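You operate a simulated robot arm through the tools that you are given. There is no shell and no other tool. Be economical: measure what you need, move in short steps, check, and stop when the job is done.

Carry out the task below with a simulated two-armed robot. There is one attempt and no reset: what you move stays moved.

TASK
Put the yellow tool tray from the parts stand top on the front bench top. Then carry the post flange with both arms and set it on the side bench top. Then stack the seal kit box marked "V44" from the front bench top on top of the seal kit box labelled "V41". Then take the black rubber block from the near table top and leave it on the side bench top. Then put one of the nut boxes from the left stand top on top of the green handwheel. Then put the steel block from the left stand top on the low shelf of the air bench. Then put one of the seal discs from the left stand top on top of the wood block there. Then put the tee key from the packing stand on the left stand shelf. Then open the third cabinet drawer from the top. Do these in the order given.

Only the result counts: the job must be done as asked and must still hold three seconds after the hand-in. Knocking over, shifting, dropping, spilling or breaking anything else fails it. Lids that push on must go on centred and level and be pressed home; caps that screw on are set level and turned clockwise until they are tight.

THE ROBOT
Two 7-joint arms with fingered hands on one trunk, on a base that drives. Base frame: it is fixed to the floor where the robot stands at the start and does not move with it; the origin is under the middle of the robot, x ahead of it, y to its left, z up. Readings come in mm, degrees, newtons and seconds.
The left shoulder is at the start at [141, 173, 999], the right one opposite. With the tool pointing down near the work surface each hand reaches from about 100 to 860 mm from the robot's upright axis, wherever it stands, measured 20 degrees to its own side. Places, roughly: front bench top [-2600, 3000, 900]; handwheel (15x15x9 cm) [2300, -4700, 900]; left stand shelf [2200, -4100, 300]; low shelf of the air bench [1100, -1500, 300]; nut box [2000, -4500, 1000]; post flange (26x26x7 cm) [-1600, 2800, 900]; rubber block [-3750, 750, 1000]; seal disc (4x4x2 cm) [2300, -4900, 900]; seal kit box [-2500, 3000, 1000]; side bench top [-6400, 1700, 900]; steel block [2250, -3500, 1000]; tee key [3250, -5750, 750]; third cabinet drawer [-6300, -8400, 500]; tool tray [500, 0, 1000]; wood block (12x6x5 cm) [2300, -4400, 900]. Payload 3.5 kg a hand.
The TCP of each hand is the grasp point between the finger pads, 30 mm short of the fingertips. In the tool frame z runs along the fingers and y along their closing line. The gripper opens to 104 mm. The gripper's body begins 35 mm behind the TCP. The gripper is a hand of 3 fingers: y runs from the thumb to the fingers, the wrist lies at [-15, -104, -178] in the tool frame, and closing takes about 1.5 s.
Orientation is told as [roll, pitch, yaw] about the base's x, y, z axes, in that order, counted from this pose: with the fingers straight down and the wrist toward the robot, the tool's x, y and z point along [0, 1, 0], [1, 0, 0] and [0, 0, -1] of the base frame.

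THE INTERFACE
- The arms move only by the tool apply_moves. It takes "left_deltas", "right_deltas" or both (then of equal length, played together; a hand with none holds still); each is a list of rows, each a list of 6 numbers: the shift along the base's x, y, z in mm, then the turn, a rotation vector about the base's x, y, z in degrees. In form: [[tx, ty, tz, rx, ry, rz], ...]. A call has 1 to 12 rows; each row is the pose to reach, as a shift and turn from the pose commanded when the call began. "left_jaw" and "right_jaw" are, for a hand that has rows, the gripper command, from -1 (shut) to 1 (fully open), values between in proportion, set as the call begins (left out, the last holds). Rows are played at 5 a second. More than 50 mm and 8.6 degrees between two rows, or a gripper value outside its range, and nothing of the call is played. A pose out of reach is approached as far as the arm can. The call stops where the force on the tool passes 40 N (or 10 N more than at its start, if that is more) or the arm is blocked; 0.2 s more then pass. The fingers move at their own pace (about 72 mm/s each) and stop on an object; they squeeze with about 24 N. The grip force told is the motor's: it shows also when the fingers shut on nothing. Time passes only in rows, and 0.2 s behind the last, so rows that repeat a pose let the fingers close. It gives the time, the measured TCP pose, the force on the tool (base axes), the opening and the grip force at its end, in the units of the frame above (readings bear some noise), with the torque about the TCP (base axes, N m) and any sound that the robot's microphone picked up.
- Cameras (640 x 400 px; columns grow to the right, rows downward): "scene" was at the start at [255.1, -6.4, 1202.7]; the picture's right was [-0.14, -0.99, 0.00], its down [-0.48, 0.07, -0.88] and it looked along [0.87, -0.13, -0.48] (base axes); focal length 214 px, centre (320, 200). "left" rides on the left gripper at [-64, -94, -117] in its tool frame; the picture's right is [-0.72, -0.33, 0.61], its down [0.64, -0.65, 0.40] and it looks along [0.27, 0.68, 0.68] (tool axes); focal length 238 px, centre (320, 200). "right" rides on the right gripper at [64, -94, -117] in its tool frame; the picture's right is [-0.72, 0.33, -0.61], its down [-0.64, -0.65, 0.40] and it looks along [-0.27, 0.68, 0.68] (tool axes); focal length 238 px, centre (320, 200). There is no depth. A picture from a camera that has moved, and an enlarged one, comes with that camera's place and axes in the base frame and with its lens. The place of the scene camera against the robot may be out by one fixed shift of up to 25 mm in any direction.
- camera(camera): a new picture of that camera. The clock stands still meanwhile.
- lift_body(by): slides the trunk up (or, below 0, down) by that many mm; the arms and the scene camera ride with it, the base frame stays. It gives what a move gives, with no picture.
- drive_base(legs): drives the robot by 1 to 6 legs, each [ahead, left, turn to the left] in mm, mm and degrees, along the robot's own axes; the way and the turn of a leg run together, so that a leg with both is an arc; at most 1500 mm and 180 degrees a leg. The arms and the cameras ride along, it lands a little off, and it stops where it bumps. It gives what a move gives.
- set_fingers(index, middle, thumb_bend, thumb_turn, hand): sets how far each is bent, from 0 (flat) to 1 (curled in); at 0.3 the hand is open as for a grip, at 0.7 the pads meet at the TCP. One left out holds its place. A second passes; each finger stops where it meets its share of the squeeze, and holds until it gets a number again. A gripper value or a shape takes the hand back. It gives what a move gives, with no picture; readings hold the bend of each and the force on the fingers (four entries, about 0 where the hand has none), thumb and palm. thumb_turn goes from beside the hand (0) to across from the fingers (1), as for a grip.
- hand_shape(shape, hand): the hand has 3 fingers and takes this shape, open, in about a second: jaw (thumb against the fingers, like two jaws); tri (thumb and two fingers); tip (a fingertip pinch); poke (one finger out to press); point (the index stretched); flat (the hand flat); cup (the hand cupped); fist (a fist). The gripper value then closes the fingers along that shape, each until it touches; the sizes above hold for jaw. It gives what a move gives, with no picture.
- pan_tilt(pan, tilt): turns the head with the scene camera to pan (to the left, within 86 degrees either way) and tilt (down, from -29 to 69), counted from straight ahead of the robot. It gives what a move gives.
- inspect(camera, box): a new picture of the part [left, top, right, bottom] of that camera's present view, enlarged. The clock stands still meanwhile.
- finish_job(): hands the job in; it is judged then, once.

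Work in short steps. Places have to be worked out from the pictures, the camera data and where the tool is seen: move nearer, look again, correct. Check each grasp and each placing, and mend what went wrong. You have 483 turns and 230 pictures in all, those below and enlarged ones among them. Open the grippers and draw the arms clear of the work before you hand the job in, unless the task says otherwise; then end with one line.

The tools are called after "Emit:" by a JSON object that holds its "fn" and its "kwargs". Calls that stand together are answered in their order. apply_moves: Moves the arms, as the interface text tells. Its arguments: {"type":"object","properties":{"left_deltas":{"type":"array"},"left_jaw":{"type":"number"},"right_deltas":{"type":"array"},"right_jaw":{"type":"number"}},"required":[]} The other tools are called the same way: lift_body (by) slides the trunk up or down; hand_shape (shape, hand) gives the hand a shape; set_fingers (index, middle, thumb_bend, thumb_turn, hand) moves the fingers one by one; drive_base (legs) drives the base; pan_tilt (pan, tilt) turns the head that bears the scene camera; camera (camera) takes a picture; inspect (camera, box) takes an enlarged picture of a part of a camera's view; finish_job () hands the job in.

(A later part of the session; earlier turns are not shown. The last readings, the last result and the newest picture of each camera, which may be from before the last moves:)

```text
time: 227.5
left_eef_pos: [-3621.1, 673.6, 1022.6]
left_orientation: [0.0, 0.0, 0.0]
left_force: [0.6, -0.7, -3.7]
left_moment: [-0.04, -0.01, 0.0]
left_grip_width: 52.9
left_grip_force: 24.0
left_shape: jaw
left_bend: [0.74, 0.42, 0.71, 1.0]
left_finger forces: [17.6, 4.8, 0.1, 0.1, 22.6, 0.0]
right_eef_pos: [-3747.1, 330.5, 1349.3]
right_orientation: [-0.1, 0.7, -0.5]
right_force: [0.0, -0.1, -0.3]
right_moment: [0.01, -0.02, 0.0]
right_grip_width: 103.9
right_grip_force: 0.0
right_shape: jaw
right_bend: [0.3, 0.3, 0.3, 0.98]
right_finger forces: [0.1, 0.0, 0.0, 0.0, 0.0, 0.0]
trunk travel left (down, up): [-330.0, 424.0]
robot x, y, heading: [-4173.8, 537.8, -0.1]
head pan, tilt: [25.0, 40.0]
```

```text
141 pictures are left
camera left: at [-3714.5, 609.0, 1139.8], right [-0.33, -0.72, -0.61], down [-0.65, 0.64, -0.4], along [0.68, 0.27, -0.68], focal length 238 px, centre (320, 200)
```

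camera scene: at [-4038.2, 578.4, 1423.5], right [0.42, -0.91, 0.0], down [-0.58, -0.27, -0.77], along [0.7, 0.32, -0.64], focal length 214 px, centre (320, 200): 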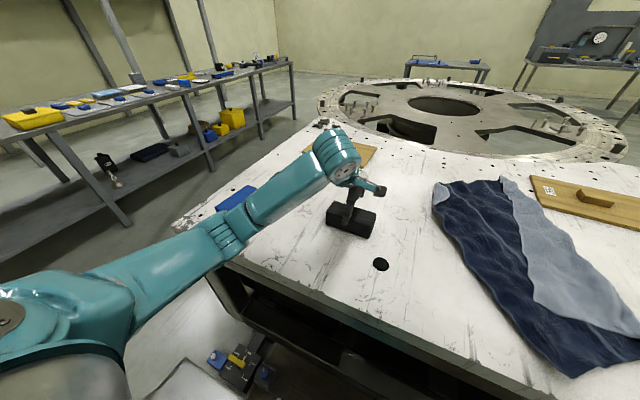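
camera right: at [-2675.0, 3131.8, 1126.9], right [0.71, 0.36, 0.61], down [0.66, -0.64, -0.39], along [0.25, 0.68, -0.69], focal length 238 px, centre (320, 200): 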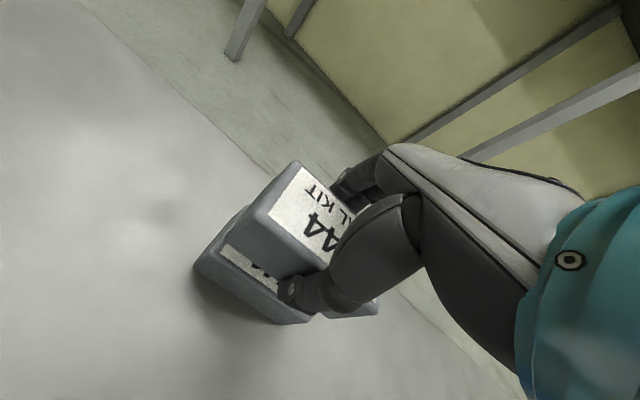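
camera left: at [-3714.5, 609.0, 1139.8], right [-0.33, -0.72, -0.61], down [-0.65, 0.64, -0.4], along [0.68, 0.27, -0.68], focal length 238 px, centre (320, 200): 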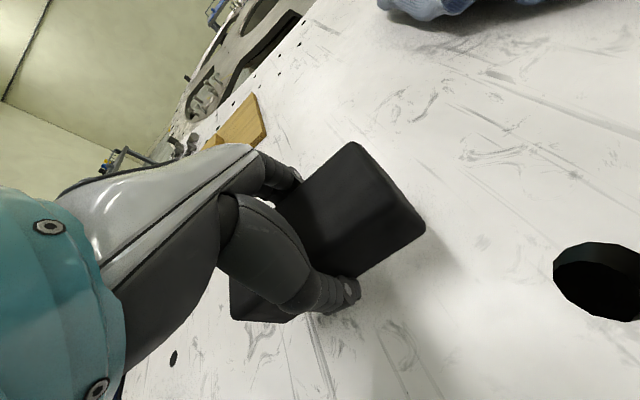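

The block is held (~0.4 kg). I raise it, retract, back off, and drive to the side bench.

Emit:
{"fn": "apply_moves", "kwargs": {"left_deltas": [[0, 0, 40, 0, 0, 0], [0, 0, 80, 0, 0, 0], [-20, 0, 120, 0, 0, 0], [-60, 0, 140, 0, 0, 0], [-100, 0, 150, 0, 0, 0], [-140, 0, 150, 0, 0, 0]]}}

Emit:
{"fn": "drive_base", "kwargs": {"legs": [[-320, 0, 0], [0, 0, 180], [0, -1225, 0], [500, 0, 0]]}}

Emit:
{"fn": "pan_tilt", "kwargs": {"pan": 0, "tilt": 30}}

Emit:
{"fn": "camera", "kwargs": {"camera": "scene"}}

```text
time: 228.9
left_eef_pos: [-3762.6, 668.8, 1173.5]
left_orientation: [0.2, -0.1, 0.1]
left_force: [-1.5, 0.8, -4.5]
left_moment: [-0.03, 0.0, 0.01]
left_grip_width: 52.7
left_grip_force: 24.1
left_shape: jaw
left_bend: [0.74, 0.42, 0.71, 1.0]
left_finger forces: [17.2, 4.9, 0.0, 0.0, 22.0, 0.0]
right_eef_pos: [-3748.7, 331.9, 1350.7]
right_orientation: [-0.3, 0.6, -0.6]
right_force: [0.2, 0.1, -0.5]
right_moment: [-0.01, 0.02, -0.01]
right_grip_width: 103.5
right_grip_force: 0.1
right_shape: jaw
right_bend: [0.3, 0.3, 0.3, 0.98]
right_finger forces: [0.0, 0.0, 0.0, 0.1, 0.1, 0.1]
trunk travel left (down, up): [-330.0, 424.0]
robot x, y, heading: [-4174.2, 533.2, -0.1]
head pan, tilt: [25.0, 40.0]
```

```text
time: 246.8
left_eef_pos: [-5370.3, 1669.8, 1172.3]
left_orientation: [0.0, -0.1, 179.6]
left_force: [-0.1, -0.6, -4.3]
left_moment: [0.0, 0.0, -0.01]
left_grip_width: 52.4
left_grip_force: 23.6
left_shape: jaw
left_bend: [0.74, 0.42, 0.71, 1.0]
left_finger forces: [16.9, 4.6, 0.0, 0.0, 21.3, 0.2]
right_eef_pos: [-5382.1, 2007.7, 1350.1]
right_orientation: [-0.2, 0.7, 179.2]
right_force: [0.2, 0.8, 0.0]
right_moment: [-0.01, -0.02, 0.01]
right_grip_width: 103.5
right_grip_force: 0.1
right_shape: jaw
right_bend: [0.3, 0.3, 0.3, 0.98]
right_finger forces: [0.0, 0.1, 0.1, 0.0, 0.0, 0.0]
trunk travel left (down, up): [-330.0, 424.0]
robot x, y, heading: [-4959.7, 1799.2, 179.6]
head pan, tilt: [25.0, 40.0]
```

```text
time: 247.7
left_eef_pos: [-5369.7, 1670.9, 1173.8]
left_orientation: [0.1, -0.1, 179.7]
left_force: [-0.4, -0.3, -3.9]
left_moment: [0.05, -0.05, 0.03]
left_grip_width: 52.4
left_grip_force: 23.8
left_shape: jaw
left_bend: [0.74, 0.42, 0.71, 1.0]
left_finger forces: [16.6, 4.4, 0.0, 0.0, 21.4, 0.1]
right_eef_pos: [-5381.8, 2006.8, 1350.3]
right_orientation: [-0.2, 0.7, 179.1]
right_force: [-0.4, -0.4, 0.3]
right_moment: [0.02, 0.0, 0.03]
right_grip_width: 103.7
right_grip_force: 0.0
right_shape: jaw
right_bend: [0.3, 0.3, 0.3, 0.98]
right_finger forces: [0.0, 0.0, 0.0, 0.0, 0.0, 0.0]
trunk travel left (down, up): [-330.0, 424.0]
robot x, y, heading: [-4957.2, 1805.7, 179.4]
head pan, tilt: [0.0, 30.0]
```

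```text
140 pictures are left
camera scene: at [-5110.5, 1808.0, 1438.8], right [0.01, 1.0, 0.0], down [0.5, 0.0, -0.87], along [-0.87, 0.01, -0.5], focal length 214 px, centre (320, 200)
```

scene: 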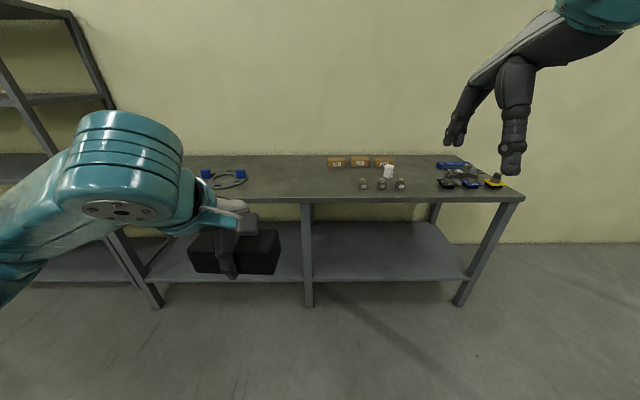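

The gap between flange (to y 1420) and boxes (from y 1870) is free; target [-6230, 1640]. I drive in.

Emit:
{"fn": "drive_base", "kwargs": {"legs": [[710, 30, 0.5]]}}

Emit:
{"fn": "apply_moves", "kwargs": {"left_deltas": [[-40, 0, -10, 0, 0, 0], [-80, 0, -20, 0, 0, 0], [-120, 0, -40, 0, 0, 0], [-135, 0, -80, 0, 0, 0], [-135, 0, -120, 0, 0, 0], [-135, 0, -160, 0, 0, 0], [-135, 0, -195, 0, 0, 0]]}}

Emit:
{"fn": "camera", "kwargs": {"camera": "scene"}}

```text
time: 251.5
left_eef_pos: [-6072.7, 1651.5, 1172.3]
left_orientation: [-0.1, -0.1, 179.4]
left_force: [-1.1, 0.0, -4.5]
left_moment: [0.02, 0.01, 0.01]
left_grip_width: 52.3
left_grip_force: 24.0
left_shape: jaw
left_bend: [0.74, 0.42, 0.71, 1.0]
left_finger forces: [16.8, 4.6, 0.0, 0.0, 21.3, 0.0]
right_eef_pos: [-6082.9, 1987.4, 1349.5]
right_orientation: [-0.2, 0.7, 178.8]
right_force: [-0.1, -0.1, 0.0]
right_moment: [-0.04, -0.02, 0.0]
right_grip_width: 103.8
right_grip_force: 0.0
right_shape: jaw
right_bend: [0.3, 0.3, 0.3, 0.98]
right_finger forces: [0.0, 0.0, 0.0, 0.0, 0.0, 0.0]
trunk travel left (down, up): [-330.0, 424.0]
robot x, y, heading: [-5659.2, 1777.4, 179.2]
head pan, tilt: [0.0, 30.0]
```

```text
time: 253.1
left_eef_pos: [-6206.5, 1650.4, 978.3]
left_orientation: [0.0, -0.1, 179.4]
left_force: [-0.1, 1.0, -3.7]
left_moment: [-0.02, -0.05, 0.05]
left_grip_width: 52.2
left_grip_force: 23.8
left_shape: jaw
left_bend: [0.74, 0.42, 0.71, 1.0]
left_finger forces: [16.9, 4.6, 0.1, 0.1, 21.4, 0.0]
right_eef_pos: [-6083.1, 1986.9, 1351.5]
right_orientation: [-0.3, 0.7, 178.8]
right_force: [0.2, 0.1, -0.7]
right_moment: [0.02, 0.01, 0.0]
right_grip_width: 103.6
right_grip_force: 0.1
right_shape: jaw
right_bend: [0.3, 0.3, 0.3, 0.98]
right_finger forces: [0.1, 0.0, 0.1, 0.0, 0.0, 0.1]
trunk travel left (down, up): [-330.0, 424.0]
robot x, y, heading: [-5659.1, 1777.3, 179.1]
head pan, tilt: [0.0, 30.0]
```

```text
139 pictures are left
camera scene: at [-5812.1, 1787.1, 1438.8], right [0.01, 1.0, 0.0], down [0.5, -0.01, -0.87], along [-0.87, 0.01, -0.5], focal length 214 px, centre (320, 200)
```

scene: 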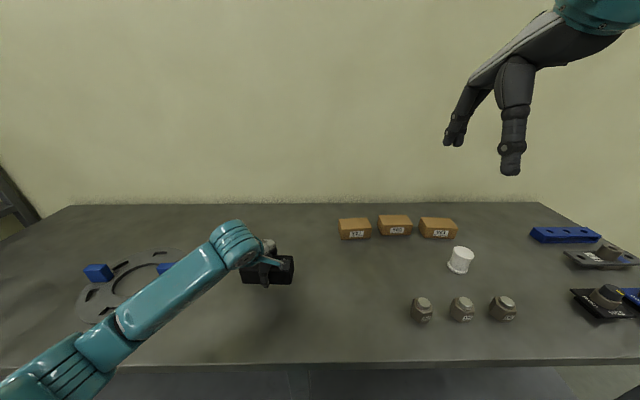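

Clear of everything. I lower until contact.

Emit:
{"fn": "apply_moves", "kwargs": {"left_deltas": [[0, 0, -15, 0, 0, 0], [0, 0, -28, 0, 0, 0], [0, 0, -38, 0, 0, 0], [0, 0, -44, 0, 0, 0]]}}

```text
time: 254.1
left_eef_pos: [-6207.5, 1650.1, 934.5]
left_orientation: [0.1, 0.0, 179.4]
left_force: [-0.6, 0.3, -3.7]
left_moment: [-0.01, -0.03, 0.0]
left_grip_width: 52.4
left_grip_force: 24.4
left_shape: jaw
left_bend: [0.74, 0.42, 0.71, 1.0]
left_finger forces: [16.7, 4.6, 0.0, 0.0, 21.4, 0.0]
right_eef_pos: [-6083.0, 1988.5, 1349.5]
right_orientation: [-0.2, 0.8, 178.9]
right_force: [0.0, 0.3, 0.0]
right_moment: [-0.01, 0.02, -0.01]
right_grip_width: 103.8
right_grip_force: 0.0
right_shape: jaw
right_bend: [0.3, 0.3, 0.3, 0.98]
right_finger forces: [0.0, 0.1, 0.0, 0.1, 0.0, 0.1]
trunk travel left (down, up): [-330.0, 424.0]
robot x, y, heading: [-5661.9, 1778.9, 179.4]
head pan, tilt: [0.0, 30.0]
```

Emit:
{"fn": "apply_moves", "kwargs": {"left_deltas": [[0, 0, -4, 0, 0, 0], [0, 0, -8, 0, 0, 0], [0, 0, -12, 0, 0, 0]]}}

```text
time: 255.1
left_eef_pos: [-6210.7, 1652.0, 930.8]
left_orientation: [-0.5, -1.4, 179.3]
left_force: [5.3, 0.1, 18.5]
left_moment: [-0.04, -0.99, -0.03]
left_grip_width: 51.6
left_grip_force: 23.3
left_shape: jaw
left_bend: [0.74, 0.43, 0.72, 1.0]
left_finger forces: [15.6, 3.7, 0.0, 0.0, 41.3, 0.0]
right_eef_pos: [-6081.2, 1988.6, 1349.5]
right_orientation: [-0.2, 0.6, 178.8]
right_force: [-0.1, 0.5, -0.5]
right_moment: [0.0, -0.03, 0.02]
right_grip_width: 103.7
right_grip_force: 0.0
right_shape: jaw
right_bend: [0.3, 0.3, 0.3, 0.98]
right_finger forces: [0.0, 0.0, 0.0, 0.1, 0.0, 0.0]
trunk travel left (down, up): [-330.0, 424.0]
robot x, y, heading: [-5657.3, 1780.5, 179.1]
head pan, tilt: [0.0, 30.0]
stopped in row 3 (left hand): the force on the tool passed its limit at 42 N (the readings are from after the stop); the commanded pose is now the measured one
```

On the bench. I ease up 2 mm, open, and rise.

Emit:
{"fn": "apply_moves", "kwargs": {"left_deltas": [[0, 0, 3, 0, 1.4, 0], [0, 0, 3, 0, 1.4, 0], [0, 0, 3, 0, 1.4, 0], [0, 0, 5, 0, 1.4, 0], [0, 0, 7, 0, 1.4, 0], [0, 0, 10, 0, 1.4, 0], [0, 0, 40, 0, 1.4, 0], [0, 0, 80, 0, 1.4, 0], [0, 0, 120, 0, 1.4, 0], [0, 0, 160, 0, 1.4, 0]], "left_jaw": 1}}

Emit:
{"fn": "camera", "kwargs": {"camera": "scene"}}

```text
time: 257.3
left_eef_pos: [-6211.7, 1653.2, 1087.1]
left_orientation: [-0.4, -2.4, 179.3]
left_force: [0.6, -0.4, -0.5]
left_moment: [0.02, 0.0, 0.01]
left_grip_width: 103.5
left_grip_force: 0.0
left_shape: jaw
left_bend: [0.3, 0.3, 0.3, 0.98]
left_finger forces: [0.0, 0.1, 0.0, 0.0, 0.1, 0.1]
right_eef_pos: [-6082.4, 1988.1, 1350.4]
right_orientation: [-0.3, 0.6, 178.8]
right_force: [-0.5, 0.7, 0.2]
right_moment: [-0.02, 0.0, 0.0]
right_grip_width: 103.4
right_grip_force: 0.1
right_shape: jaw
right_bend: [0.3, 0.3, 0.3, 0.98]
right_finger forces: [0.0, 0.0, 0.0, 0.0, 0.0, 0.0]
trunk travel left (down, up): [-330.0, 424.0]
robot x, y, heading: [-5659.8, 1782.1, 179.2]
head pan, tilt: [0.0, 30.0]
```

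```text
138 pictures are left
camera scene: at [-5811.5, 1787.6, 1438.9], right [0.01, 1.0, 0.0], down [0.5, -0.01, -0.87], along [-0.87, 0.01, -0.5], focal length 214 px, centre (320, 200)
```

scene: 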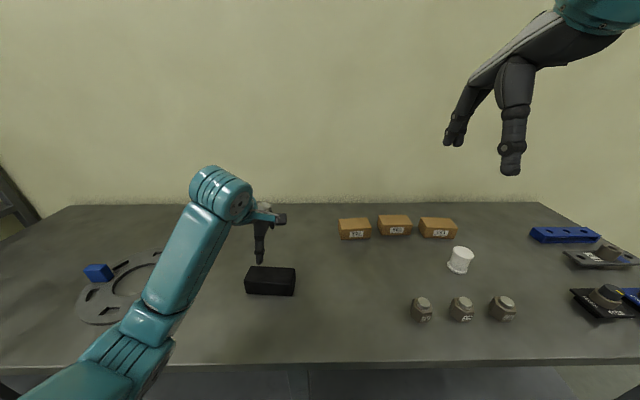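

The rubber block is placed. Now to the left stand, far across the hall. I tuck the left arm, back away and turn to face −y to look down the aisle.

Emit:
{"fn": "apply_moves", "kwargs": {"left_deltas": [[40, -20, 20, 0.4, 2.4, 0], [80, -40, 40, 0.4, 2.4, 0], [120, -60, 60, 0.4, 2.4, 0]]}}

Emit:
{"fn": "drive_base", "kwargs": {"legs": [[-350, 0, 0], [0, 0, 91], [0, 800, 0], [600, 0, 0]]}}

Emit:
{"fn": "pan_tilt", "kwargs": {"pan": 20, "tilt": 10}}

Emit:
{"fn": "camera", "kwargs": {"camera": "scene"}}

```text
time: 258.1
left_eef_pos: [-6090.9, 1594.2, 1148.4]
left_orientation: [-0.7, -4.9, 179.4]
left_force: [-0.2, -0.3, -0.4]
left_moment: [-0.01, 0.01, 0.01]
left_grip_width: 103.6
left_grip_force: 0.2
left_shape: jaw
left_bend: [0.3, 0.3, 0.3, 0.98]
left_finger forces: [0.0, 0.0, 0.0, 0.0, 0.0, 0.1]
right_eef_pos: [-6082.3, 1988.4, 1351.6]
right_orientation: [-0.1, 0.6, 178.8]
right_force: [0.7, -0.3, 0.3]
right_moment: [0.03, 0.01, 0.01]
right_grip_width: 103.7
right_grip_force: 0.1
right_shape: jaw
right_bend: [0.3, 0.3, 0.3, 0.98]
right_finger forces: [0.0, 0.0, 0.0, 0.0, 0.0, 0.0]
trunk travel left (down, up): [-330.0, 424.0]
robot x, y, heading: [-5655.6, 1782.5, 179.0]
head pan, tilt: [0.0, 30.0]
```

```text
time: 271.1
left_eef_pos: [-4348.4, 700.4, 1149.0]
left_orientation: [-0.6, -4.8, -92.4]
left_force: [-0.3, -0.9, 0.2]
left_moment: [0.02, 0.01, 0.02]
left_grip_width: 103.8
left_grip_force: 0.0
left_shape: jaw
left_bend: [0.3, 0.3, 0.3, 0.98]
left_finger forces: [0.0, 0.0, 0.0, 0.0, 0.1, 0.1]
right_eef_pos: [-4741.4, 723.0, 1349.9]
right_orientation: [-0.3, 0.8, -93.0]
right_force: [0.4, -0.2, 0.5]
right_moment: [0.0, 0.01, -0.03]
right_grip_width: 103.6
right_grip_force: 0.1
right_shape: jaw
right_bend: [0.3, 0.3, 0.3, 0.98]
right_finger forces: [0.0, 0.1, 0.0, 0.1, 0.0, 0.1]
trunk travel left (down, up): [-330.0, 424.0]
robot x, y, heading: [-4517.1, 1139.1, -92.7]
head pan, tilt: [0.0, 30.0]
```

```text
time: 271.9
left_eef_pos: [-4349.3, 700.4, 1149.1]
left_orientation: [-0.6, -4.9, -92.3]
left_force: [-0.6, 0.0, 0.2]
left_moment: [-0.02, 0.02, -0.01]
left_grip_width: 104.0
left_grip_force: 0.1
left_shape: jaw
left_bend: [0.3, 0.3, 0.3, 0.98]
left_finger forces: [0.0, 0.0, 0.0, 0.1, 0.0, 0.0]
right_eef_pos: [-4741.5, 722.9, 1351.0]
right_orientation: [-0.2, 0.6, -93.0]
right_force: [0.4, -0.9, -0.6]
right_moment: [-0.02, -0.02, 0.0]
right_grip_width: 103.7
right_grip_force: 0.1
right_shape: jaw
right_bend: [0.3, 0.3, 0.3, 0.98]
right_finger forces: [0.0, 0.2, 0.0, 0.1, 0.0, 0.0]
trunk travel left (down, up): [-330.0, 424.0]
robot x, y, heading: [-4520.0, 1139.5, -92.6]
head pan, tilt: [20.0, 10.0]
```

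```text
137 pictures are left
camera scene: at [-4496.0, 997.4, 1471.1], right [-0.95, -0.3, 0.0], down [-0.05, 0.17, -0.98], along [0.29, -0.94, -0.17], focal length 214 px, centre (320, 200)
```

scene: 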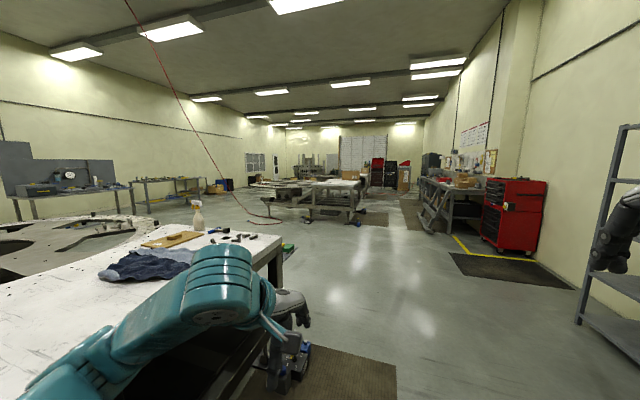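

The hall floor is open past the near table. I drive down the aisle and turn to face +x.

Emit:
{"fn": "drive_base", "kwargs": {"legs": [[0, 0, 2.6], [1400, 0, 0], [1500, 0, 0], [0, 0, 90]]}}

Emit:
{"fn": "pan_tilt", "kwargs": {"pan": 0, "tilt": 12}}

Emit:
{"fn": "camera", "kwargs": {"camera": "scene"}}

```text
time: 290.3
left_eef_pos: [-4023.6, -1575.0, 1149.2]
left_orientation: [-0.7, -4.8, 2.8]
left_force: [-0.2, -0.4, 0.4]
left_moment: [0.0, -0.02, -0.03]
left_grip_width: 103.7
left_grip_force: 0.0
left_shape: jaw
left_bend: [0.3, 0.3, 0.3, 0.98]
left_finger forces: [0.0, 0.1, 0.0, 0.0, 0.1, 0.0]
right_eef_pos: [-4010.9, -1967.8, 1350.6]
right_orientation: [-0.1, 0.5, 2.1]
right_force: [-0.3, -0.7, -1.2]
right_moment: [-0.02, 0.03, -0.04]
right_grip_width: 103.6
right_grip_force: 0.0
right_shape: jaw
right_bend: [0.3, 0.3, 0.3, 0.98]
right_finger forces: [0.1, 0.0, 0.0, 0.0, 0.0, 0.1]
trunk travel left (down, up): [-330.0, 424.0]
robot x, y, heading: [-4444.0, -1785.7, 2.7]
head pan, tilt: [20.0, 10.0]
```

```text
time: 291.1
left_eef_pos: [-4023.2, -1573.7, 1148.6]
left_orientation: [-0.8, -4.8, 2.7]
left_force: [-0.8, -0.4, 0.2]
left_moment: [0.03, 0.0, 0.0]
left_grip_width: 103.6
left_grip_force: 0.0
left_shape: jaw
left_bend: [0.3, 0.3, 0.3, 0.98]
left_finger forces: [0.1, 0.0, 0.1, 0.0, 0.0, 0.0]
right_eef_pos: [-4011.1, -1967.7, 1350.7]
right_orientation: [-0.3, 0.5, 2.0]
right_force: [0.5, 0.3, 0.5]
right_moment: [0.01, -0.01, 0.01]
right_grip_width: 103.7
right_grip_force: 0.1
right_shape: jaw
right_bend: [0.3, 0.3, 0.3, 0.98]
right_finger forces: [0.0, 0.0, 0.0, 0.1, 0.0, 0.1]
trunk travel left (down, up): [-330.0, 424.0]
robot x, y, heading: [-4442.4, -1782.7, 2.6]
head pan, tilt: [0.0, 12.0]
```

```text
136 pictures are left
camera scene: at [-4294.4, -1769.9, 1468.0], right [0.04, -1.0, 0.0], down [-0.21, -0.01, -0.98], along [0.98, 0.04, -0.21], focal length 214 px, centre (320, 200)
```

scene: 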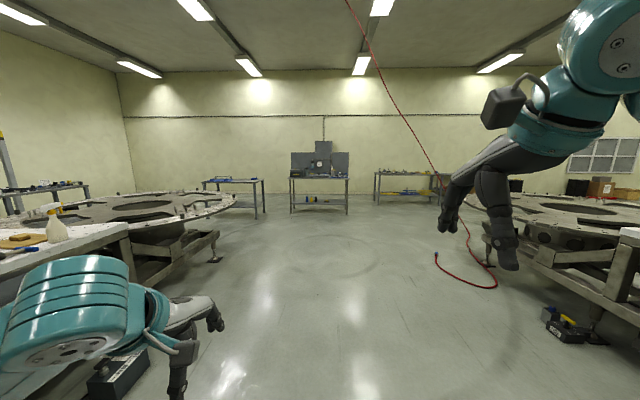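

A wide clear aisle leads to the air bench (centre) and the left stand (right of it). I drive 4 m along it and look again.

Emit:
{"fn": "drive_base", "kwargs": {"legs": [[0, 0, -2.6], [1400, 0, 0], [1400, 0, 0], [1400, 0, 0]]}}

Emit:
{"fn": "pan_tilt", "kwargs": {"pan": -45, "tilt": 12}}

Emit:
{"fn": "camera", "kwargs": {"camera": "scene"}}

```text
time: 311.6
left_eef_pos: [186.4, -1743.6, 1148.8]
left_orientation: [-0.7, -4.8, -2.8]
left_force: [-0.2, -0.7, 0.4]
left_moment: [0.03, -0.02, -0.04]
left_grip_width: 103.6
left_grip_force: 0.1
left_shape: jaw
left_bend: [0.3, 0.3, 0.3, 0.98]
left_finger forces: [0.0, 0.0, 0.0, 0.0, 0.0, 0.0]
right_eef_pos: [161.3, -2137.6, 1349.7]
right_orientation: [-0.1, 0.6, -3.4]
right_force: [-0.5, 0.8, -0.3]
right_moment: [-0.01, -0.01, -0.05]
right_grip_width: 103.6
right_grip_force: 0.0
right_shape: jaw
right_bend: [0.3, 0.3, 0.3, 0.98]
right_finger forces: [0.1, 0.0, 0.1, 0.0, 0.0, 0.0]
trunk travel left (down, up): [-330.0, 424.0]
robot x, y, heading: [-251.5, -1911.7, -3.2]
head pan, tilt: [0.0, 12.0]
```

```text
time: 312.7
left_eef_pos: [186.5, -1744.2, 1148.9]
left_orientation: [-0.7, -4.8, -2.8]
left_force: [0.2, 0.3, 0.2]
left_moment: [-0.02, 0.03, 0.01]
left_grip_width: 103.7
left_grip_force: 0.1
left_shape: jaw
left_bend: [0.3, 0.3, 0.3, 0.98]
left_finger forces: [0.0, 0.1, 0.0, 0.0, 0.0, 0.1]
right_eef_pos: [159.6, -2136.0, 1350.1]
right_orientation: [-0.2, 0.6, -3.4]
right_force: [0.2, 0.0, -0.1]
right_moment: [-0.01, 0.0, -0.01]
right_grip_width: 103.6
right_grip_force: 0.1
right_shape: jaw
right_bend: [0.3, 0.3, 0.3, 0.98]
right_finger forces: [0.0, 0.1, 0.0, 0.0, 0.0, 0.1]
trunk travel left (down, up): [-330.0, 424.0]
robot x, y, heading: [-251.9, -1911.4, -3.1]
head pan, tilt: [-45.0, 12.0]
```

```text
135 pictures are left
camera scene: at [-134.0, -1976.8, 1467.9], right [-0.74, -0.67, 0.0], down [-0.14, 0.15, -0.98], along [0.66, -0.73, -0.21], focal length 214 px, centre (320, 200)
```

scene: 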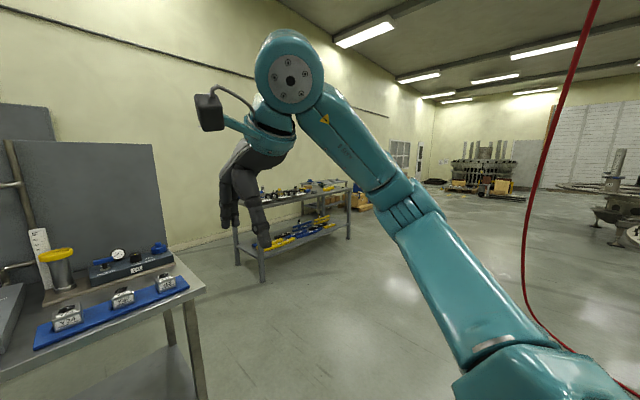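

The left stand's front edge is x ≈ 1850, spanning y −3200…−4950. I drive there keeping clear of the air bench and the hanging hose.

Emit:
{"fn": "drive_base", "kwargs": {"legs": [[0, 0, 3.1], [0, -1200, 0], [1200, 0, 0], [0, -1300, 0]]}}

Emit:
{"fn": "pan_tilt", "kwargs": {"pan": 0, "tilt": 25}}

Emit:
{"fn": "camera", "kwargs": {"camera": "scene"}}

```text
time: 330.9
left_eef_pos: [1371.1, -4202.3, 1147.6]
left_orientation: [-0.7, -4.8, 1.3]
left_force: [-0.4, -0.5, 0.2]
left_moment: [0.01, 0.01, -0.01]
left_grip_width: 103.9
left_grip_force: 0.1
left_shape: jaw
left_bend: [0.3, 0.3, 0.3, 0.98]
left_finger forces: [0.0, 0.0, 0.1, 0.1, 0.0, 0.0]
right_eef_pos: [1372.6, -4597.3, 1349.9]
right_orientation: [-0.2, 0.5, 0.6]
right_force: [0.4, 1.0, 0.0]
right_moment: [-0.01, -0.04, 0.03]
right_grip_width: 103.8
right_grip_force: 0.0
right_shape: jaw
right_bend: [0.3, 0.3, 0.3, 0.98]
right_finger forces: [0.0, 0.0, 0.0, 0.1, 0.0, 0.1]
trunk travel left (down, up): [-330.0, 424.0]
robot x, y, heading: [943.8, -4401.8, 1.1]
head pan, tilt: [-45.0, 12.0]
```

```text
time: 332.1
left_eef_pos: [1371.3, -4203.3, 1149.2]
left_orientation: [-0.7, -4.8, 1.2]
left_force: [0.1, 0.2, 0.4]
left_moment: [0.01, 0.0, -0.01]
left_grip_width: 104.0
left_grip_force: 0.1
left_shape: jaw
left_bend: [0.3, 0.3, 0.3, 0.98]
left_finger forces: [0.0, 0.0, 0.1, 0.0, 0.0, 0.1]
right_eef_pos: [1371.6, -4596.6, 1349.6]
right_orientation: [-0.2, 0.6, 0.6]
right_force: [-0.3, 0.1, 0.3]
right_moment: [-0.01, -0.01, 0.0]
right_grip_width: 103.6
right_grip_force: 0.0
right_shape: jaw
right_bend: [0.3, 0.3, 0.3, 0.98]
right_finger forces: [0.1, 0.0, 0.0, 0.1, 0.1, 0.0]
trunk travel left (down, up): [-330.0, 424.0]
robot x, y, heading: [948.9, -4399.9, 1.0]
head pan, tilt: [0.0, 25.0]
```

```text
134 pictures are left
camera scene: at [1093.0, -4391.1, 1446.9], right [0.02, -1.0, 0.0], down [-0.42, -0.01, -0.91], along [0.91, 0.02, -0.42], focal length 214 px, centre (320, 200)
```

scene: 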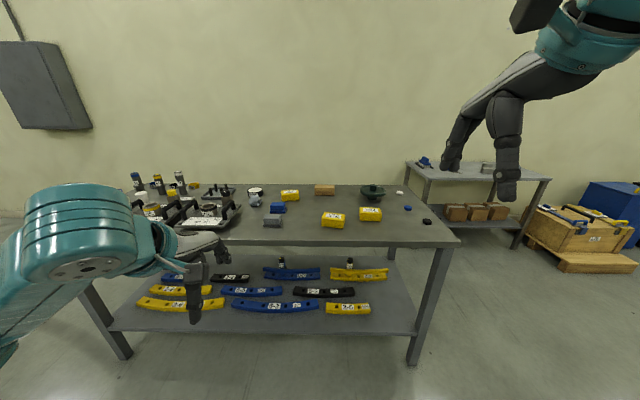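

Emit:
{"fn": "inspect", "kwargs": {"camera": "scene", "box": [240, 170, 450, 250]}}

Emit:
{"fn": "inspect", "kwargs": {"camera": "scene", "box": [100, 160, 310, 300]}}

```text
3.05 times, centred on (345, 210) of scene
camera zoom: at [1093.0, -4391.1, 1446.9], right [0.02, -1.0, 0.0], down [-0.42, -0.01, -0.91], along [0.91, 0.02, -0.42], focal length 654 px, centre (244, 170)
```

zoom: 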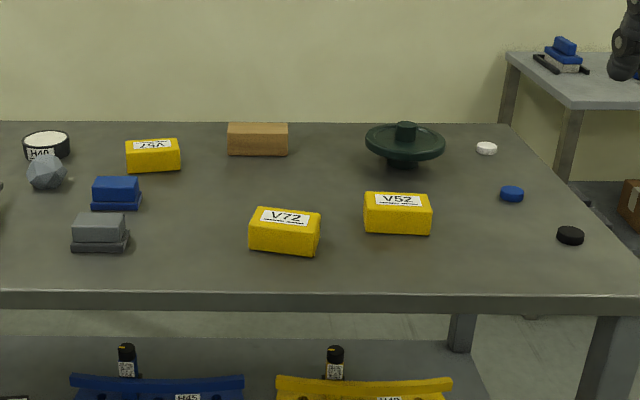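

```text
2.86 times, centred on (205, 230) of scene
camera zoom: at [1093.0, -4391.1, 1446.9], right [0.02, -1.0, 0.0], down [-0.42, -0.01, -0.91], along [0.91, 0.02, -0.42], focal length 613 px, centre (649, 114)
```

zoom: 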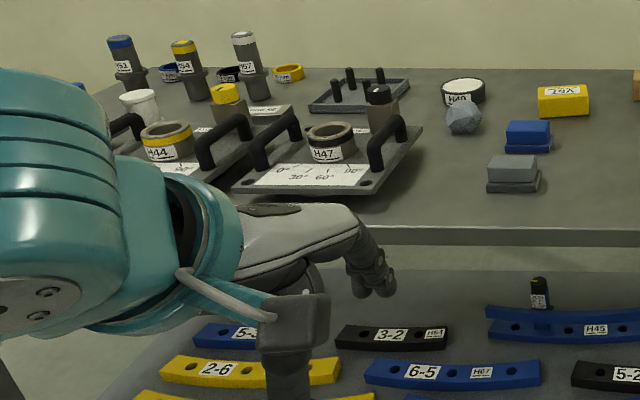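

Nut boxes: yellow V72 and V52; the green handwheel behind has a hub on top; wood block and three seal discs also visible. I drive closer with the right arm lined up on V52.

Emit:
{"fn": "drive_base", "kwargs": {"legs": [[540, -70, -1]]}}

Emit:
{"fn": "lift_body", "kwargs": {"by": -60}}

Emit:
{"fn": "pan_tilt", "kwargs": {"pan": -10, "tilt": 40}}

Emit:
{"fn": "camera", "kwargs": {"camera": "scene"}}

Emit:
{"fn": "camera", "kwargs": {"camera": "right"}}

```text
time: 335.2
left_eef_pos: [1920.1, -4278.7, 1147.8]
left_orientation: [-0.7, -4.8, -0.1]
left_force: [1.2, 0.4, 1.1]
left_moment: [0.0, -0.01, -0.02]
left_grip_width: 103.9
left_grip_force: 0.2
left_shape: jaw
left_bend: [0.3, 0.3, 0.3, 0.98]
left_finger forces: [0.0, 0.0, 0.0, 0.0, 0.1, 0.0]
right_eef_pos: [1913.0, -4672.0, 1350.5]
right_orientation: [-0.2, 0.5, -0.8]
right_force: [0.3, 0.3, -0.4]
right_moment: [-0.01, 0.02, 0.01]
right_grip_width: 103.7
right_grip_force: 0.0
right_shape: jaw
right_bend: [0.3, 0.3, 0.3, 0.98]
right_finger forces: [0.0, 0.0, 0.0, 0.1, 0.0, 0.0]
trunk travel left (down, up): [-330.0, 424.0]
robot x, y, heading: [1492.3, -4467.0, -0.2]
head pan, tilt: [0.0, 25.0]
```

```text
time: 336.2
left_eef_pos: [1919.6, -4279.0, 1089.3]
left_orientation: [-0.7, -4.7, -0.1]
left_force: [0.2, -0.3, -0.3]
left_moment: [0.0, -0.05, -0.02]
left_grip_width: 103.8
left_grip_force: 0.1
left_shape: jaw
left_bend: [0.3, 0.3, 0.3, 0.98]
left_finger forces: [0.0, 0.0, 0.0, 0.0, 0.0, 0.1]
right_eef_pos: [1911.1, -4672.2, 1290.7]
right_orientation: [-0.2, 0.7, -0.8]
right_force: [0.2, -0.6, -0.4]
right_moment: [0.03, 0.01, -0.01]
right_grip_width: 103.7
right_grip_force: 0.1
right_shape: jaw
right_bend: [0.3, 0.3, 0.3, 0.98]
right_finger forces: [0.1, 0.0, 0.1, 0.0, 0.1, 0.0]
trunk travel left (down, up): [-270.0, 484.0]
robot x, y, heading: [1489.3, -4469.0, -0.8]
head pan, tilt: [0.0, 25.0]
```

```text
time: 337.0
left_eef_pos: [1919.1, -4277.8, 1088.7]
left_orientation: [-0.7, -4.8, -0.2]
left_force: [-0.2, 0.5, -0.1]
left_moment: [-0.02, 0.02, -0.01]
left_grip_width: 103.7
left_grip_force: 0.0
left_shape: jaw
left_bend: [0.3, 0.3, 0.3, 0.98]
left_finger forces: [0.0, 0.1, 0.1, 0.0, 0.0, 0.0]
right_eef_pos: [1912.2, -4672.8, 1289.0]
right_orientation: [-0.2, 0.6, -0.8]
right_force: [-0.5, 0.7, 0.2]
right_moment: [0.01, -0.02, 0.0]
right_grip_width: 103.7
right_grip_force: 0.0
right_shape: jaw
right_bend: [0.3, 0.3, 0.3, 0.98]
right_finger forces: [0.0, 0.0, 0.0, 0.1, 0.0, 0.0]
trunk travel left (down, up): [-270.0, 484.0]
robot x, y, heading: [1490.3, -4463.5, -0.6]
head pan, tilt: [-10.0, 40.0]
```

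```text
131 pictures are left
camera scene: at [1650.9, -4475.1, 1362.5], right [-0.18, -0.98, 0.0], down [-0.63, 0.12, -0.77], along [0.75, -0.14, -0.64], focal length 214 px, centre (320, 200)
```

scene: 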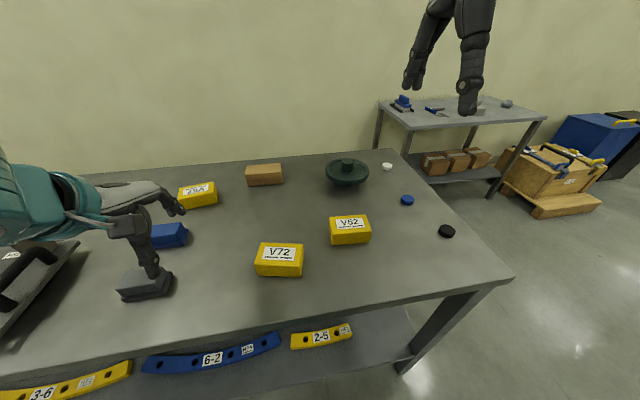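

```text
130 pictures are left
camera right: at [1820.3, -4607.2, 1407.6], right [0.32, -0.72, 0.61], down [-0.67, -0.63, -0.39], along [0.67, -0.28, -0.69], focal length 238 px, centre (320, 200)
```

right: 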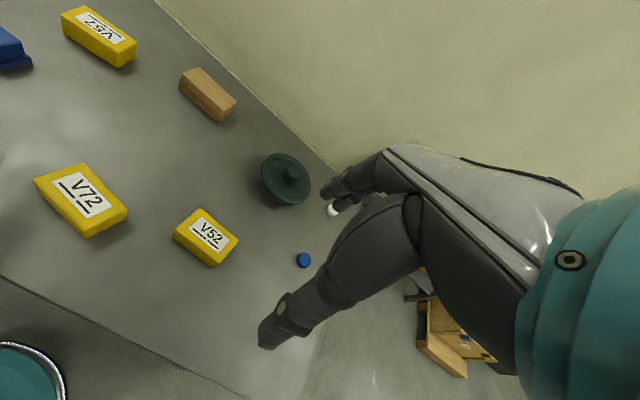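

V52's centre is about [2010, -4622], yaw ≈ −7°. I bring the right hand above it and look closely at both box and handwheel.

Emit:
{"fn": "apply_moves", "kwargs": {"right_deltas": [[17, 8, -40, 0, 0, -1], [34, 16, -80, 0, 0, -2], [50, 24, -120, 0, 0, -3], [67, 33, -160, 0, 0, -4], [84, 42, -200, 0, 0, -5], [99, 50, -240, 0, 0, -6]]}}

Emit:
{"fn": "camera", "kwargs": {"camera": "right"}}

Emit:
{"fn": "inspect", "kwargs": {"camera": "scene", "box": [300, 140, 420, 260]}}

```text
time: 338.4
left_eef_pos: [1920.1, -4280.3, 1087.5]
left_orientation: [-0.6, -4.8, -0.2]
left_force: [-0.5, 0.1, -0.4]
left_moment: [0.02, 0.0, -0.01]
left_grip_width: 103.7
left_grip_force: 0.0
left_shape: jaw
left_bend: [0.3, 0.3, 0.3, 0.98]
left_finger forces: [0.0, 0.0, 0.0, 0.0, 0.0, 0.0]
right_eef_pos: [2012.0, -4621.2, 1049.2]
right_orientation: [-0.2, 0.6, -6.8]
right_force: [0.1, 0.8, -0.8]
right_moment: [0.01, 0.02, -0.02]
right_grip_width: 103.7
right_grip_force: 0.1
right_shape: jaw
right_bend: [0.3, 0.3, 0.3, 0.98]
right_finger forces: [0.1, 0.0, 0.0, 0.0, 0.1, 0.0]
trunk travel left (down, up): [-270.0, 484.0]
robot x, y, heading: [1488.0, -4461.1, -0.5]
head pan, tilt: [-10.0, 40.0]
```

```text
129 pictures are left
camera right: at [1927.3, -4547.3, 1166.6], right [0.25, -0.75, 0.61], down [-0.73, -0.56, -0.39], along [0.64, -0.35, -0.69], focal length 238 px, centre (320, 200)
```

right: 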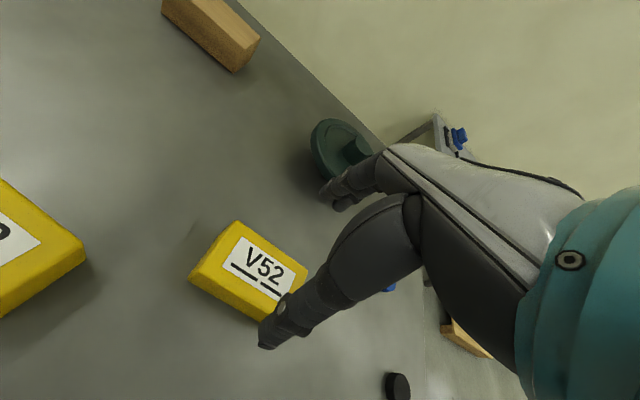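

```text
3.33 times, centred on (360, 200) of scene
camera zoom: at [1651.3, -4475.2, 1362.4], right [-0.18, -0.98, 0.0], down [-0.63, 0.12, -0.77], along [0.75, -0.14, -0.64], focal length 715 px, centre (187, 200)
```

zoom: 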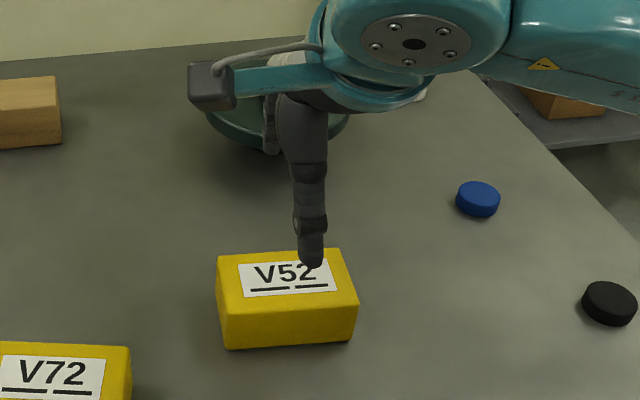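

V52 is right under the hand. I descend and close.

Emit:
{"fn": "apply_moves", "kwargs": {"right_deltas": [[0, 0, -45, 0, 0, 0], [0, 0, -85, 0, 0, 0], [0, 0, -112, 0, 0, 0]]}}

Emit:
{"fn": "apply_moves", "kwargs": {"right_deltas": [[0, 0, 0, 0, 0, 0], [0, 0, 0, 0, 0, 0], [0, 0, 0, 0, 0, 0], [0, 0, 0, 0, 0, 0], [0, 0, 0, 0, 0, 0], [0, 0, 0, 0, 0, 0], [0, 0, 0, 0, 0, 0]], "right_jaw": -1}}

```text
time: 339.2
left_eef_pos: [1920.2, -4279.1, 1089.6]
left_orientation: [-0.7, -4.8, -0.2]
left_force: [0.0, -0.7, 0.0]
left_moment: [-0.01, -0.02, 0.01]
left_grip_width: 103.7
left_grip_force: 0.1
left_shape: jaw
left_bend: [0.3, 0.3, 0.3, 0.98]
left_finger forces: [0.0, 0.0, 0.0, 0.0, 0.0, 0.1]
right_eef_pos: [2011.1, -4622.0, 935.3]
right_orientation: [-0.1, 0.6, -6.8]
right_force: [-0.1, 0.1, -0.1]
right_moment: [0.02, -0.04, -0.01]
right_grip_width: 103.8
right_grip_force: 0.0
right_shape: jaw
right_bend: [0.3, 0.3, 0.3, 0.98]
right_finger forces: [0.0, 0.1, 0.0, 0.0, 0.1, 0.0]
trunk travel left (down, up): [-270.0, 484.0]
robot x, y, heading: [1489.7, -4464.8, -0.7]
head pan, tilt: [-10.0, 40.0]
```

```text
time: 340.8
left_eef_pos: [1919.8, -4279.3, 1089.1]
left_orientation: [-0.7, -4.7, -0.2]
left_force: [0.6, 0.0, -0.1]
left_moment: [0.01, 0.0, -0.03]
left_grip_width: 103.7
left_grip_force: 0.0
left_shape: jaw
left_bend: [0.3, 0.3, 0.3, 0.98]
left_finger forces: [0.0, 0.0, 0.1, 0.0, 0.1, 0.0]
right_eef_pos: [2010.9, -4621.7, 937.2]
right_orientation: [-0.2, 0.8, -6.8]
right_force: [0.1, 0.6, 0.2]
right_moment: [0.0, -0.03, 0.03]
right_grip_width: 56.2
right_grip_force: 24.6
right_shape: jaw
right_bend: [0.74, 0.42, 0.68, 1.0]
right_finger forces: [14.2, 7.6, 0.1, 0.1, 21.9, 0.1]
trunk travel left (down, up): [-270.0, 484.0]
robot x, y, heading: [1487.4, -4465.7, -0.3]
head pan, tilt: [-10.0, 40.0]
```

Gripped. I lift it and move it aside to view the handwheel clearly.

Emit:
{"fn": "apply_moves", "kwargs": {"right_deltas": [[0, 0, 30, 0, 0, 0], [0, 0, 70, 0, 0, 0], [0, 0, 110, 0, 0, 0], [-10, -30, 140, 0, 0, 0], [-20, -65, 160, 0, 0, 0], [-30, -100, 180, 0, 0, 0], [-30, -145, 190, 0, 0, 0]]}}

Emit:
{"fn": "inspect", "kwargs": {"camera": "scene", "box": [290, 130, 410, 210]}}

Emit:
{"fn": "camera", "kwargs": {"camera": "scene"}}

```text
time: 342.4
left_eef_pos: [1920.4, -4279.6, 1089.1]
left_orientation: [-0.6, -4.9, -0.2]
left_force: [0.2, -0.2, -0.2]
left_moment: [0.01, -0.01, -0.02]
left_grip_width: 103.8
left_grip_force: 0.1
left_shape: jaw
left_bend: [0.3, 0.3, 0.3, 0.98]
left_finger forces: [0.1, 0.0, 0.1, 0.0, 0.0, 0.0]
right_eef_pos: [1981.9, -4769.3, 1126.2]
right_orientation: [-0.2, 0.6, -6.6]
right_force: [0.6, -0.1, -3.6]
right_moment: [0.04, 0.02, 0.02]
right_grip_width: 56.3
right_grip_force: 23.9
right_shape: jaw
right_bend: [0.74, 0.42, 0.68, 1.0]
right_finger forces: [14.0, 7.7, 0.1, 0.0, 21.8, 0.0]
trunk travel left (down, up): [-270.0, 484.0]
robot x, y, heading: [1491.8, -4466.3, -0.4]
head pan, tilt: [-10.0, 40.0]
```

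```text
5.00 times, centred on (350, 170) of scene
camera zoom: at [1650.9, -4476.2, 1362.4], right [-0.18, -0.98, 0.0], down [-0.63, 0.12, -0.77], along [0.75, -0.14, -0.64], focal length 1072 px, centre (170, 350)
```

zoom: 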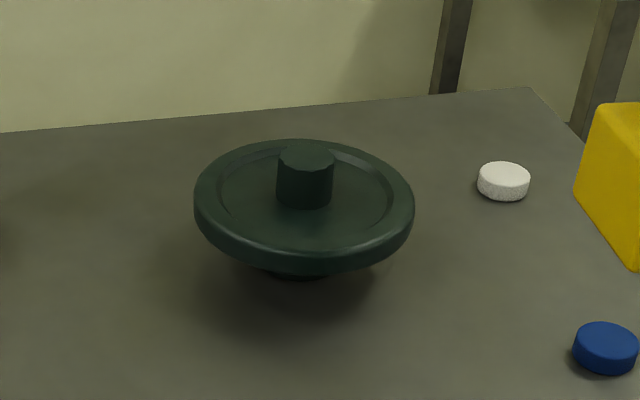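

```text
126 pictures are left
camera scene: at [1650.9, -4476.2, 1362.4], right [-0.18, -0.98, 0.0], down [-0.63, 0.12, -0.77], along [0.75, -0.14, -0.64], focal length 214 px, centre (320, 200)
```

scene: 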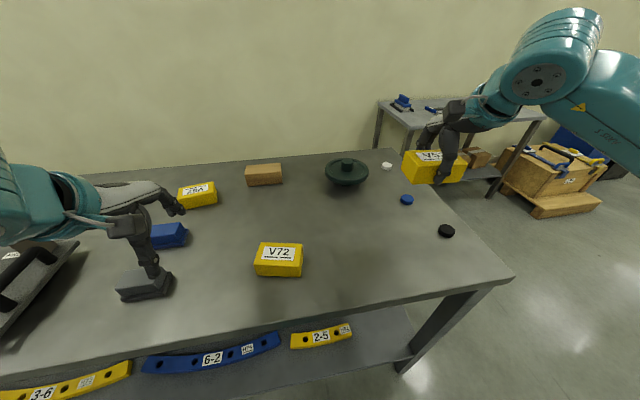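

The wheel has a flat hub top (~40 mm) rising above the rim. I take a right-hand view to triangulate the hub.

Emit:
{"fn": "camera", "kwargs": {"camera": "right"}}

```text
125 pictures are left
camera right: at [1896.8, -4695.0, 1244.1], right [0.25, -0.75, 0.61], down [-0.73, -0.56, -0.39], along [0.64, -0.35, -0.69], focal length 238 px, centre (320, 200)
```

right: 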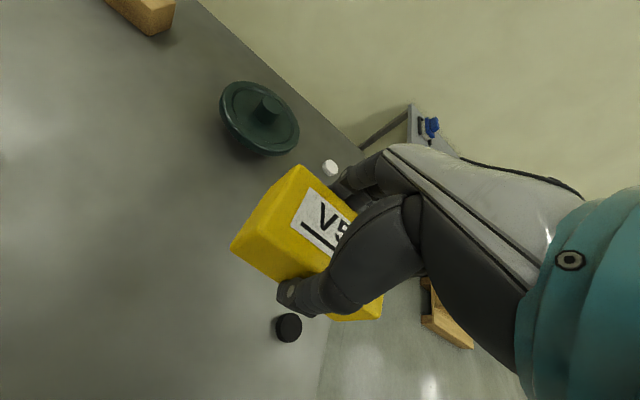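

Hub top is at about [2237, -4680, 990]. I drive 40 mm closer, then bring the box above the hub.

Emit:
{"fn": "drive_base", "kwargs": {"legs": [[40, 0, 0]]}}

Emit:
{"fn": "apply_moves", "kwargs": {"right_deltas": [[35, 15, 0, 0, 0, 0], [70, 30, 0, 0, 0, 0], [105, 45, 0, 0, 0, 0], [140, 60, 0, 0, 0, 0], [175, 75, -10, 0, 0, 0], [214, 89, -20, 0, 0, 0]]}}

Emit:
{"fn": "inspect", "kwargs": {"camera": "scene", "box": [280, 100, 440, 210]}}

Emit:
{"fn": "camera", "kwargs": {"camera": "right"}}

```text
time: 343.3
left_eef_pos: [1961.3, -4279.4, 1087.4]
left_orientation: [-0.7, -4.7, -0.3]
left_force: [0.2, 0.6, -0.3]
left_moment: [0.0, 0.01, 0.01]
left_grip_width: 103.8
left_grip_force: 0.1
left_shape: jaw
left_bend: [0.3, 0.3, 0.3, 0.98]
left_finger forces: [0.0, 0.1, 0.0, 0.1, 0.0, 0.1]
right_eef_pos: [2022.0, -4768.3, 1126.3]
right_orientation: [-0.3, 0.6, -6.8]
right_force: [0.3, -0.1, -3.6]
right_moment: [0.04, 0.01, -0.04]
right_grip_width: 56.3
right_grip_force: 23.6
right_shape: jaw
right_bend: [0.74, 0.42, 0.68, 1.0]
right_finger forces: [14.4, 7.7, 0.0, 0.0, 21.9, 0.1]
trunk travel left (down, up): [-270.0, 484.0]
robot x, y, heading: [1528.3, -4467.5, -0.4]
head pan, tilt: [-10.0, 40.0]
```

```text
time: 344.7
left_eef_pos: [1959.9, -4278.5, 1088.3]
left_orientation: [-0.7, -4.7, -0.2]
left_force: [-0.6, 0.2, 0.8]
left_moment: [-0.04, -0.03, -0.02]
left_grip_width: 103.9
left_grip_force: 0.2
left_shape: jaw
left_bend: [0.3, 0.3, 0.3, 0.98]
left_finger forces: [0.1, 0.0, 0.1, 0.0, 0.0, 0.0]
right_eef_pos: [2234.2, -4679.1, 1104.7]
right_orientation: [-0.3, 0.6, -6.8]
right_force: [1.0, 0.1, -3.3]
right_moment: [0.08, -0.01, -0.03]
right_grip_width: 56.4
right_grip_force: 24.0
right_shape: jaw
right_bend: [0.74, 0.42, 0.68, 1.0]
right_finger forces: [14.3, 7.7, 0.0, 0.1, 21.9, 0.1]
trunk travel left (down, up): [-270.0, 484.0]
robot x, y, heading: [1527.7, -4466.4, -0.1]
head pan, tilt: [-10.0, 40.0]
```

```text
3.64 times, centred on (360, 155) of scene
camera zoom: at [1691.6, -4474.6, 1362.3], right [-0.18, -0.98, 0.0], down [-0.63, 0.12, -0.77], along [0.75, -0.14, -0.64], focal length 780 px, centre (174, 364)
```

zoom: 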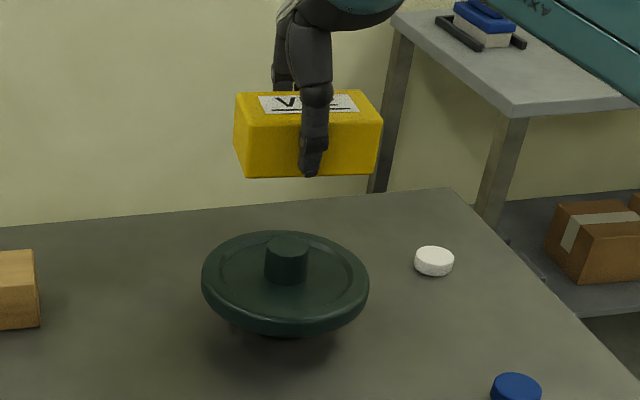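

```text
123 pictures are left
camera right: at [2150.3, -4603.7, 1222.4], right [0.25, -0.75, 0.61], down [-0.73, -0.56, -0.39], along [0.64, -0.35, -0.68], focal length 238 px, centre (320, 200)
```

right: 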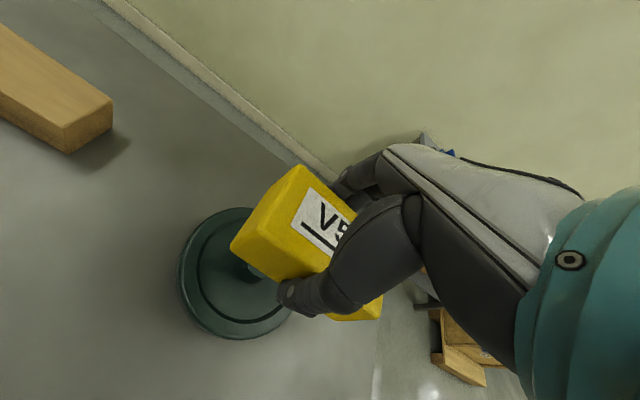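

Box and hub line up within ~4 mm. I correct slightly and lower toward contact.

Emit:
{"fn": "apply_moves", "kwargs": {"right_deltas": [[3, 1, -20, 0, 0, 0], [3, 1, -40, 0, 0, 0], [3, 1, -55, 0, 0, 0], [3, 1, -65, 0, 0, 0]]}}

Emit:
{"fn": "inspect", "kwargs": {"camera": "scene", "box": [280, 100, 440, 210]}}

```text
time: 345.7
left_eef_pos: [1960.3, -4279.6, 1088.5]
left_orientation: [-0.7, -4.7, -0.4]
left_force: [-0.1, 0.3, 0.3]
left_moment: [0.02, -0.01, 0.02]
left_grip_width: 103.9
left_grip_force: 0.2
left_shape: jaw
left_bend: [0.3, 0.3, 0.3, 0.98]
left_finger forces: [0.1, 0.0, 0.0, 0.1, 0.1, 0.0]
right_eef_pos: [2236.8, -4678.9, 1040.9]
right_orientation: [-0.2, 0.7, -6.7]
right_force: [0.0, -0.1, -4.0]
right_moment: [-0.01, 0.0, 0.0]
right_grip_width: 56.1
right_grip_force: 24.0
right_shape: jaw
right_bend: [0.74, 0.42, 0.68, 1.0]
right_finger forces: [14.3, 7.6, 0.0, 0.0, 21.8, 0.0]
trunk travel left (down, up): [-270.0, 484.0]
robot x, y, heading: [1529.2, -4467.1, -0.5]
head pan, tilt: [-10.0, 40.0]
```

```text
3.64 times, centred on (360, 155) of scene
camera zoom: at [1691.0, -4475.7, 1362.4], right [-0.18, -0.98, 0.0], down [-0.63, 0.12, -0.77], along [0.75, -0.14, -0.64], focal length 780 px, centre (174, 364)
```

zoom: 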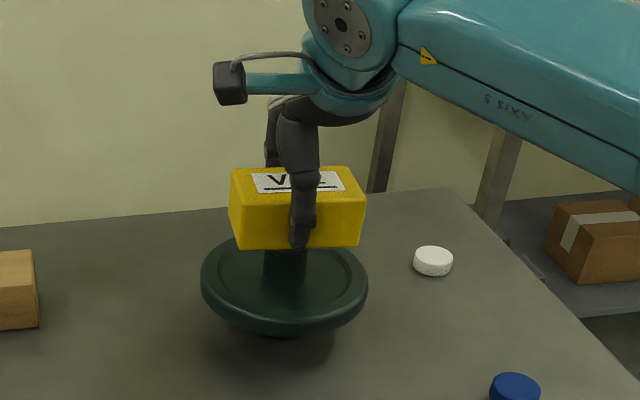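

Emit:
{"fn": "apply_moves", "kwargs": {"right_deltas": [[1, 3, -4, 0, 0, 0], [1, 3, -8, 0, 0, 0], [1, 3, -11, 0, 0, 0]]}}

```text
time: 346.5
left_eef_pos: [1960.4, -4279.1, 1088.0]
left_orientation: [-0.7, -4.8, -0.2]
left_force: [0.2, 0.2, -0.1]
left_moment: [-0.03, 0.02, 0.01]
left_grip_width: 103.8
left_grip_force: 0.1
left_shape: jaw
left_bend: [0.3, 0.3, 0.3, 0.98]
left_finger forces: [0.1, 0.0, 0.1, 0.1, 0.1, 0.0]
right_eef_pos: [2239.1, -4675.2, 1029.5]
right_orientation: [-0.2, 0.7, -6.8]
right_force: [-0.9, 0.3, -4.5]
right_moment: [-0.03, 0.03, 0.03]
right_grip_width: 56.1
right_grip_force: 23.8
right_shape: jaw
right_bend: [0.74, 0.42, 0.68, 1.0]
right_finger forces: [14.4, 7.6, 0.0, 0.0, 21.8, 0.1]
trunk travel left (down, up): [-270.0, 484.0]
robot x, y, heading: [1529.1, -4466.9, -0.4]
head pan, tilt: [-10.0, 40.0]
```

Emit:
{"fn": "apply_moves", "kwargs": {"right_deltas": [[0, 0, -2, 0, 0, 0], [0, 0, -4, 0, 0, 0], [0, 0, -6, 0, 0, 0]]}}

```text
time: 347.3
left_eef_pos: [1959.1, -4278.3, 1087.0]
left_orientation: [-0.7, -4.8, -0.2]
left_force: [-0.4, -0.5, -1.2]
left_moment: [-0.02, 0.0, -0.02]
left_grip_width: 103.7
left_grip_force: 0.1
left_shape: jaw
left_bend: [0.3, 0.3, 0.3, 0.98]
left_finger forces: [0.0, 0.0, 0.1, 0.1, 0.0, 0.0]
right_eef_pos: [2239.0, -4675.1, 1022.5]
right_orientation: [-0.3, 0.7, -6.8]
right_force: [-1.0, -0.2, -3.3]
right_moment: [0.02, -0.03, 0.01]
right_grip_width: 55.8
right_grip_force: 24.1
right_shape: jaw
right_bend: [0.74, 0.42, 0.68, 1.0]
right_finger forces: [14.2, 7.6, 0.0, 0.0, 21.9, 0.0]
trunk travel left (down, up): [-270.0, 484.0]
robot x, y, heading: [1531.0, -4463.3, -0.4]
head pan, tilt: [-10.0, 40.0]
```

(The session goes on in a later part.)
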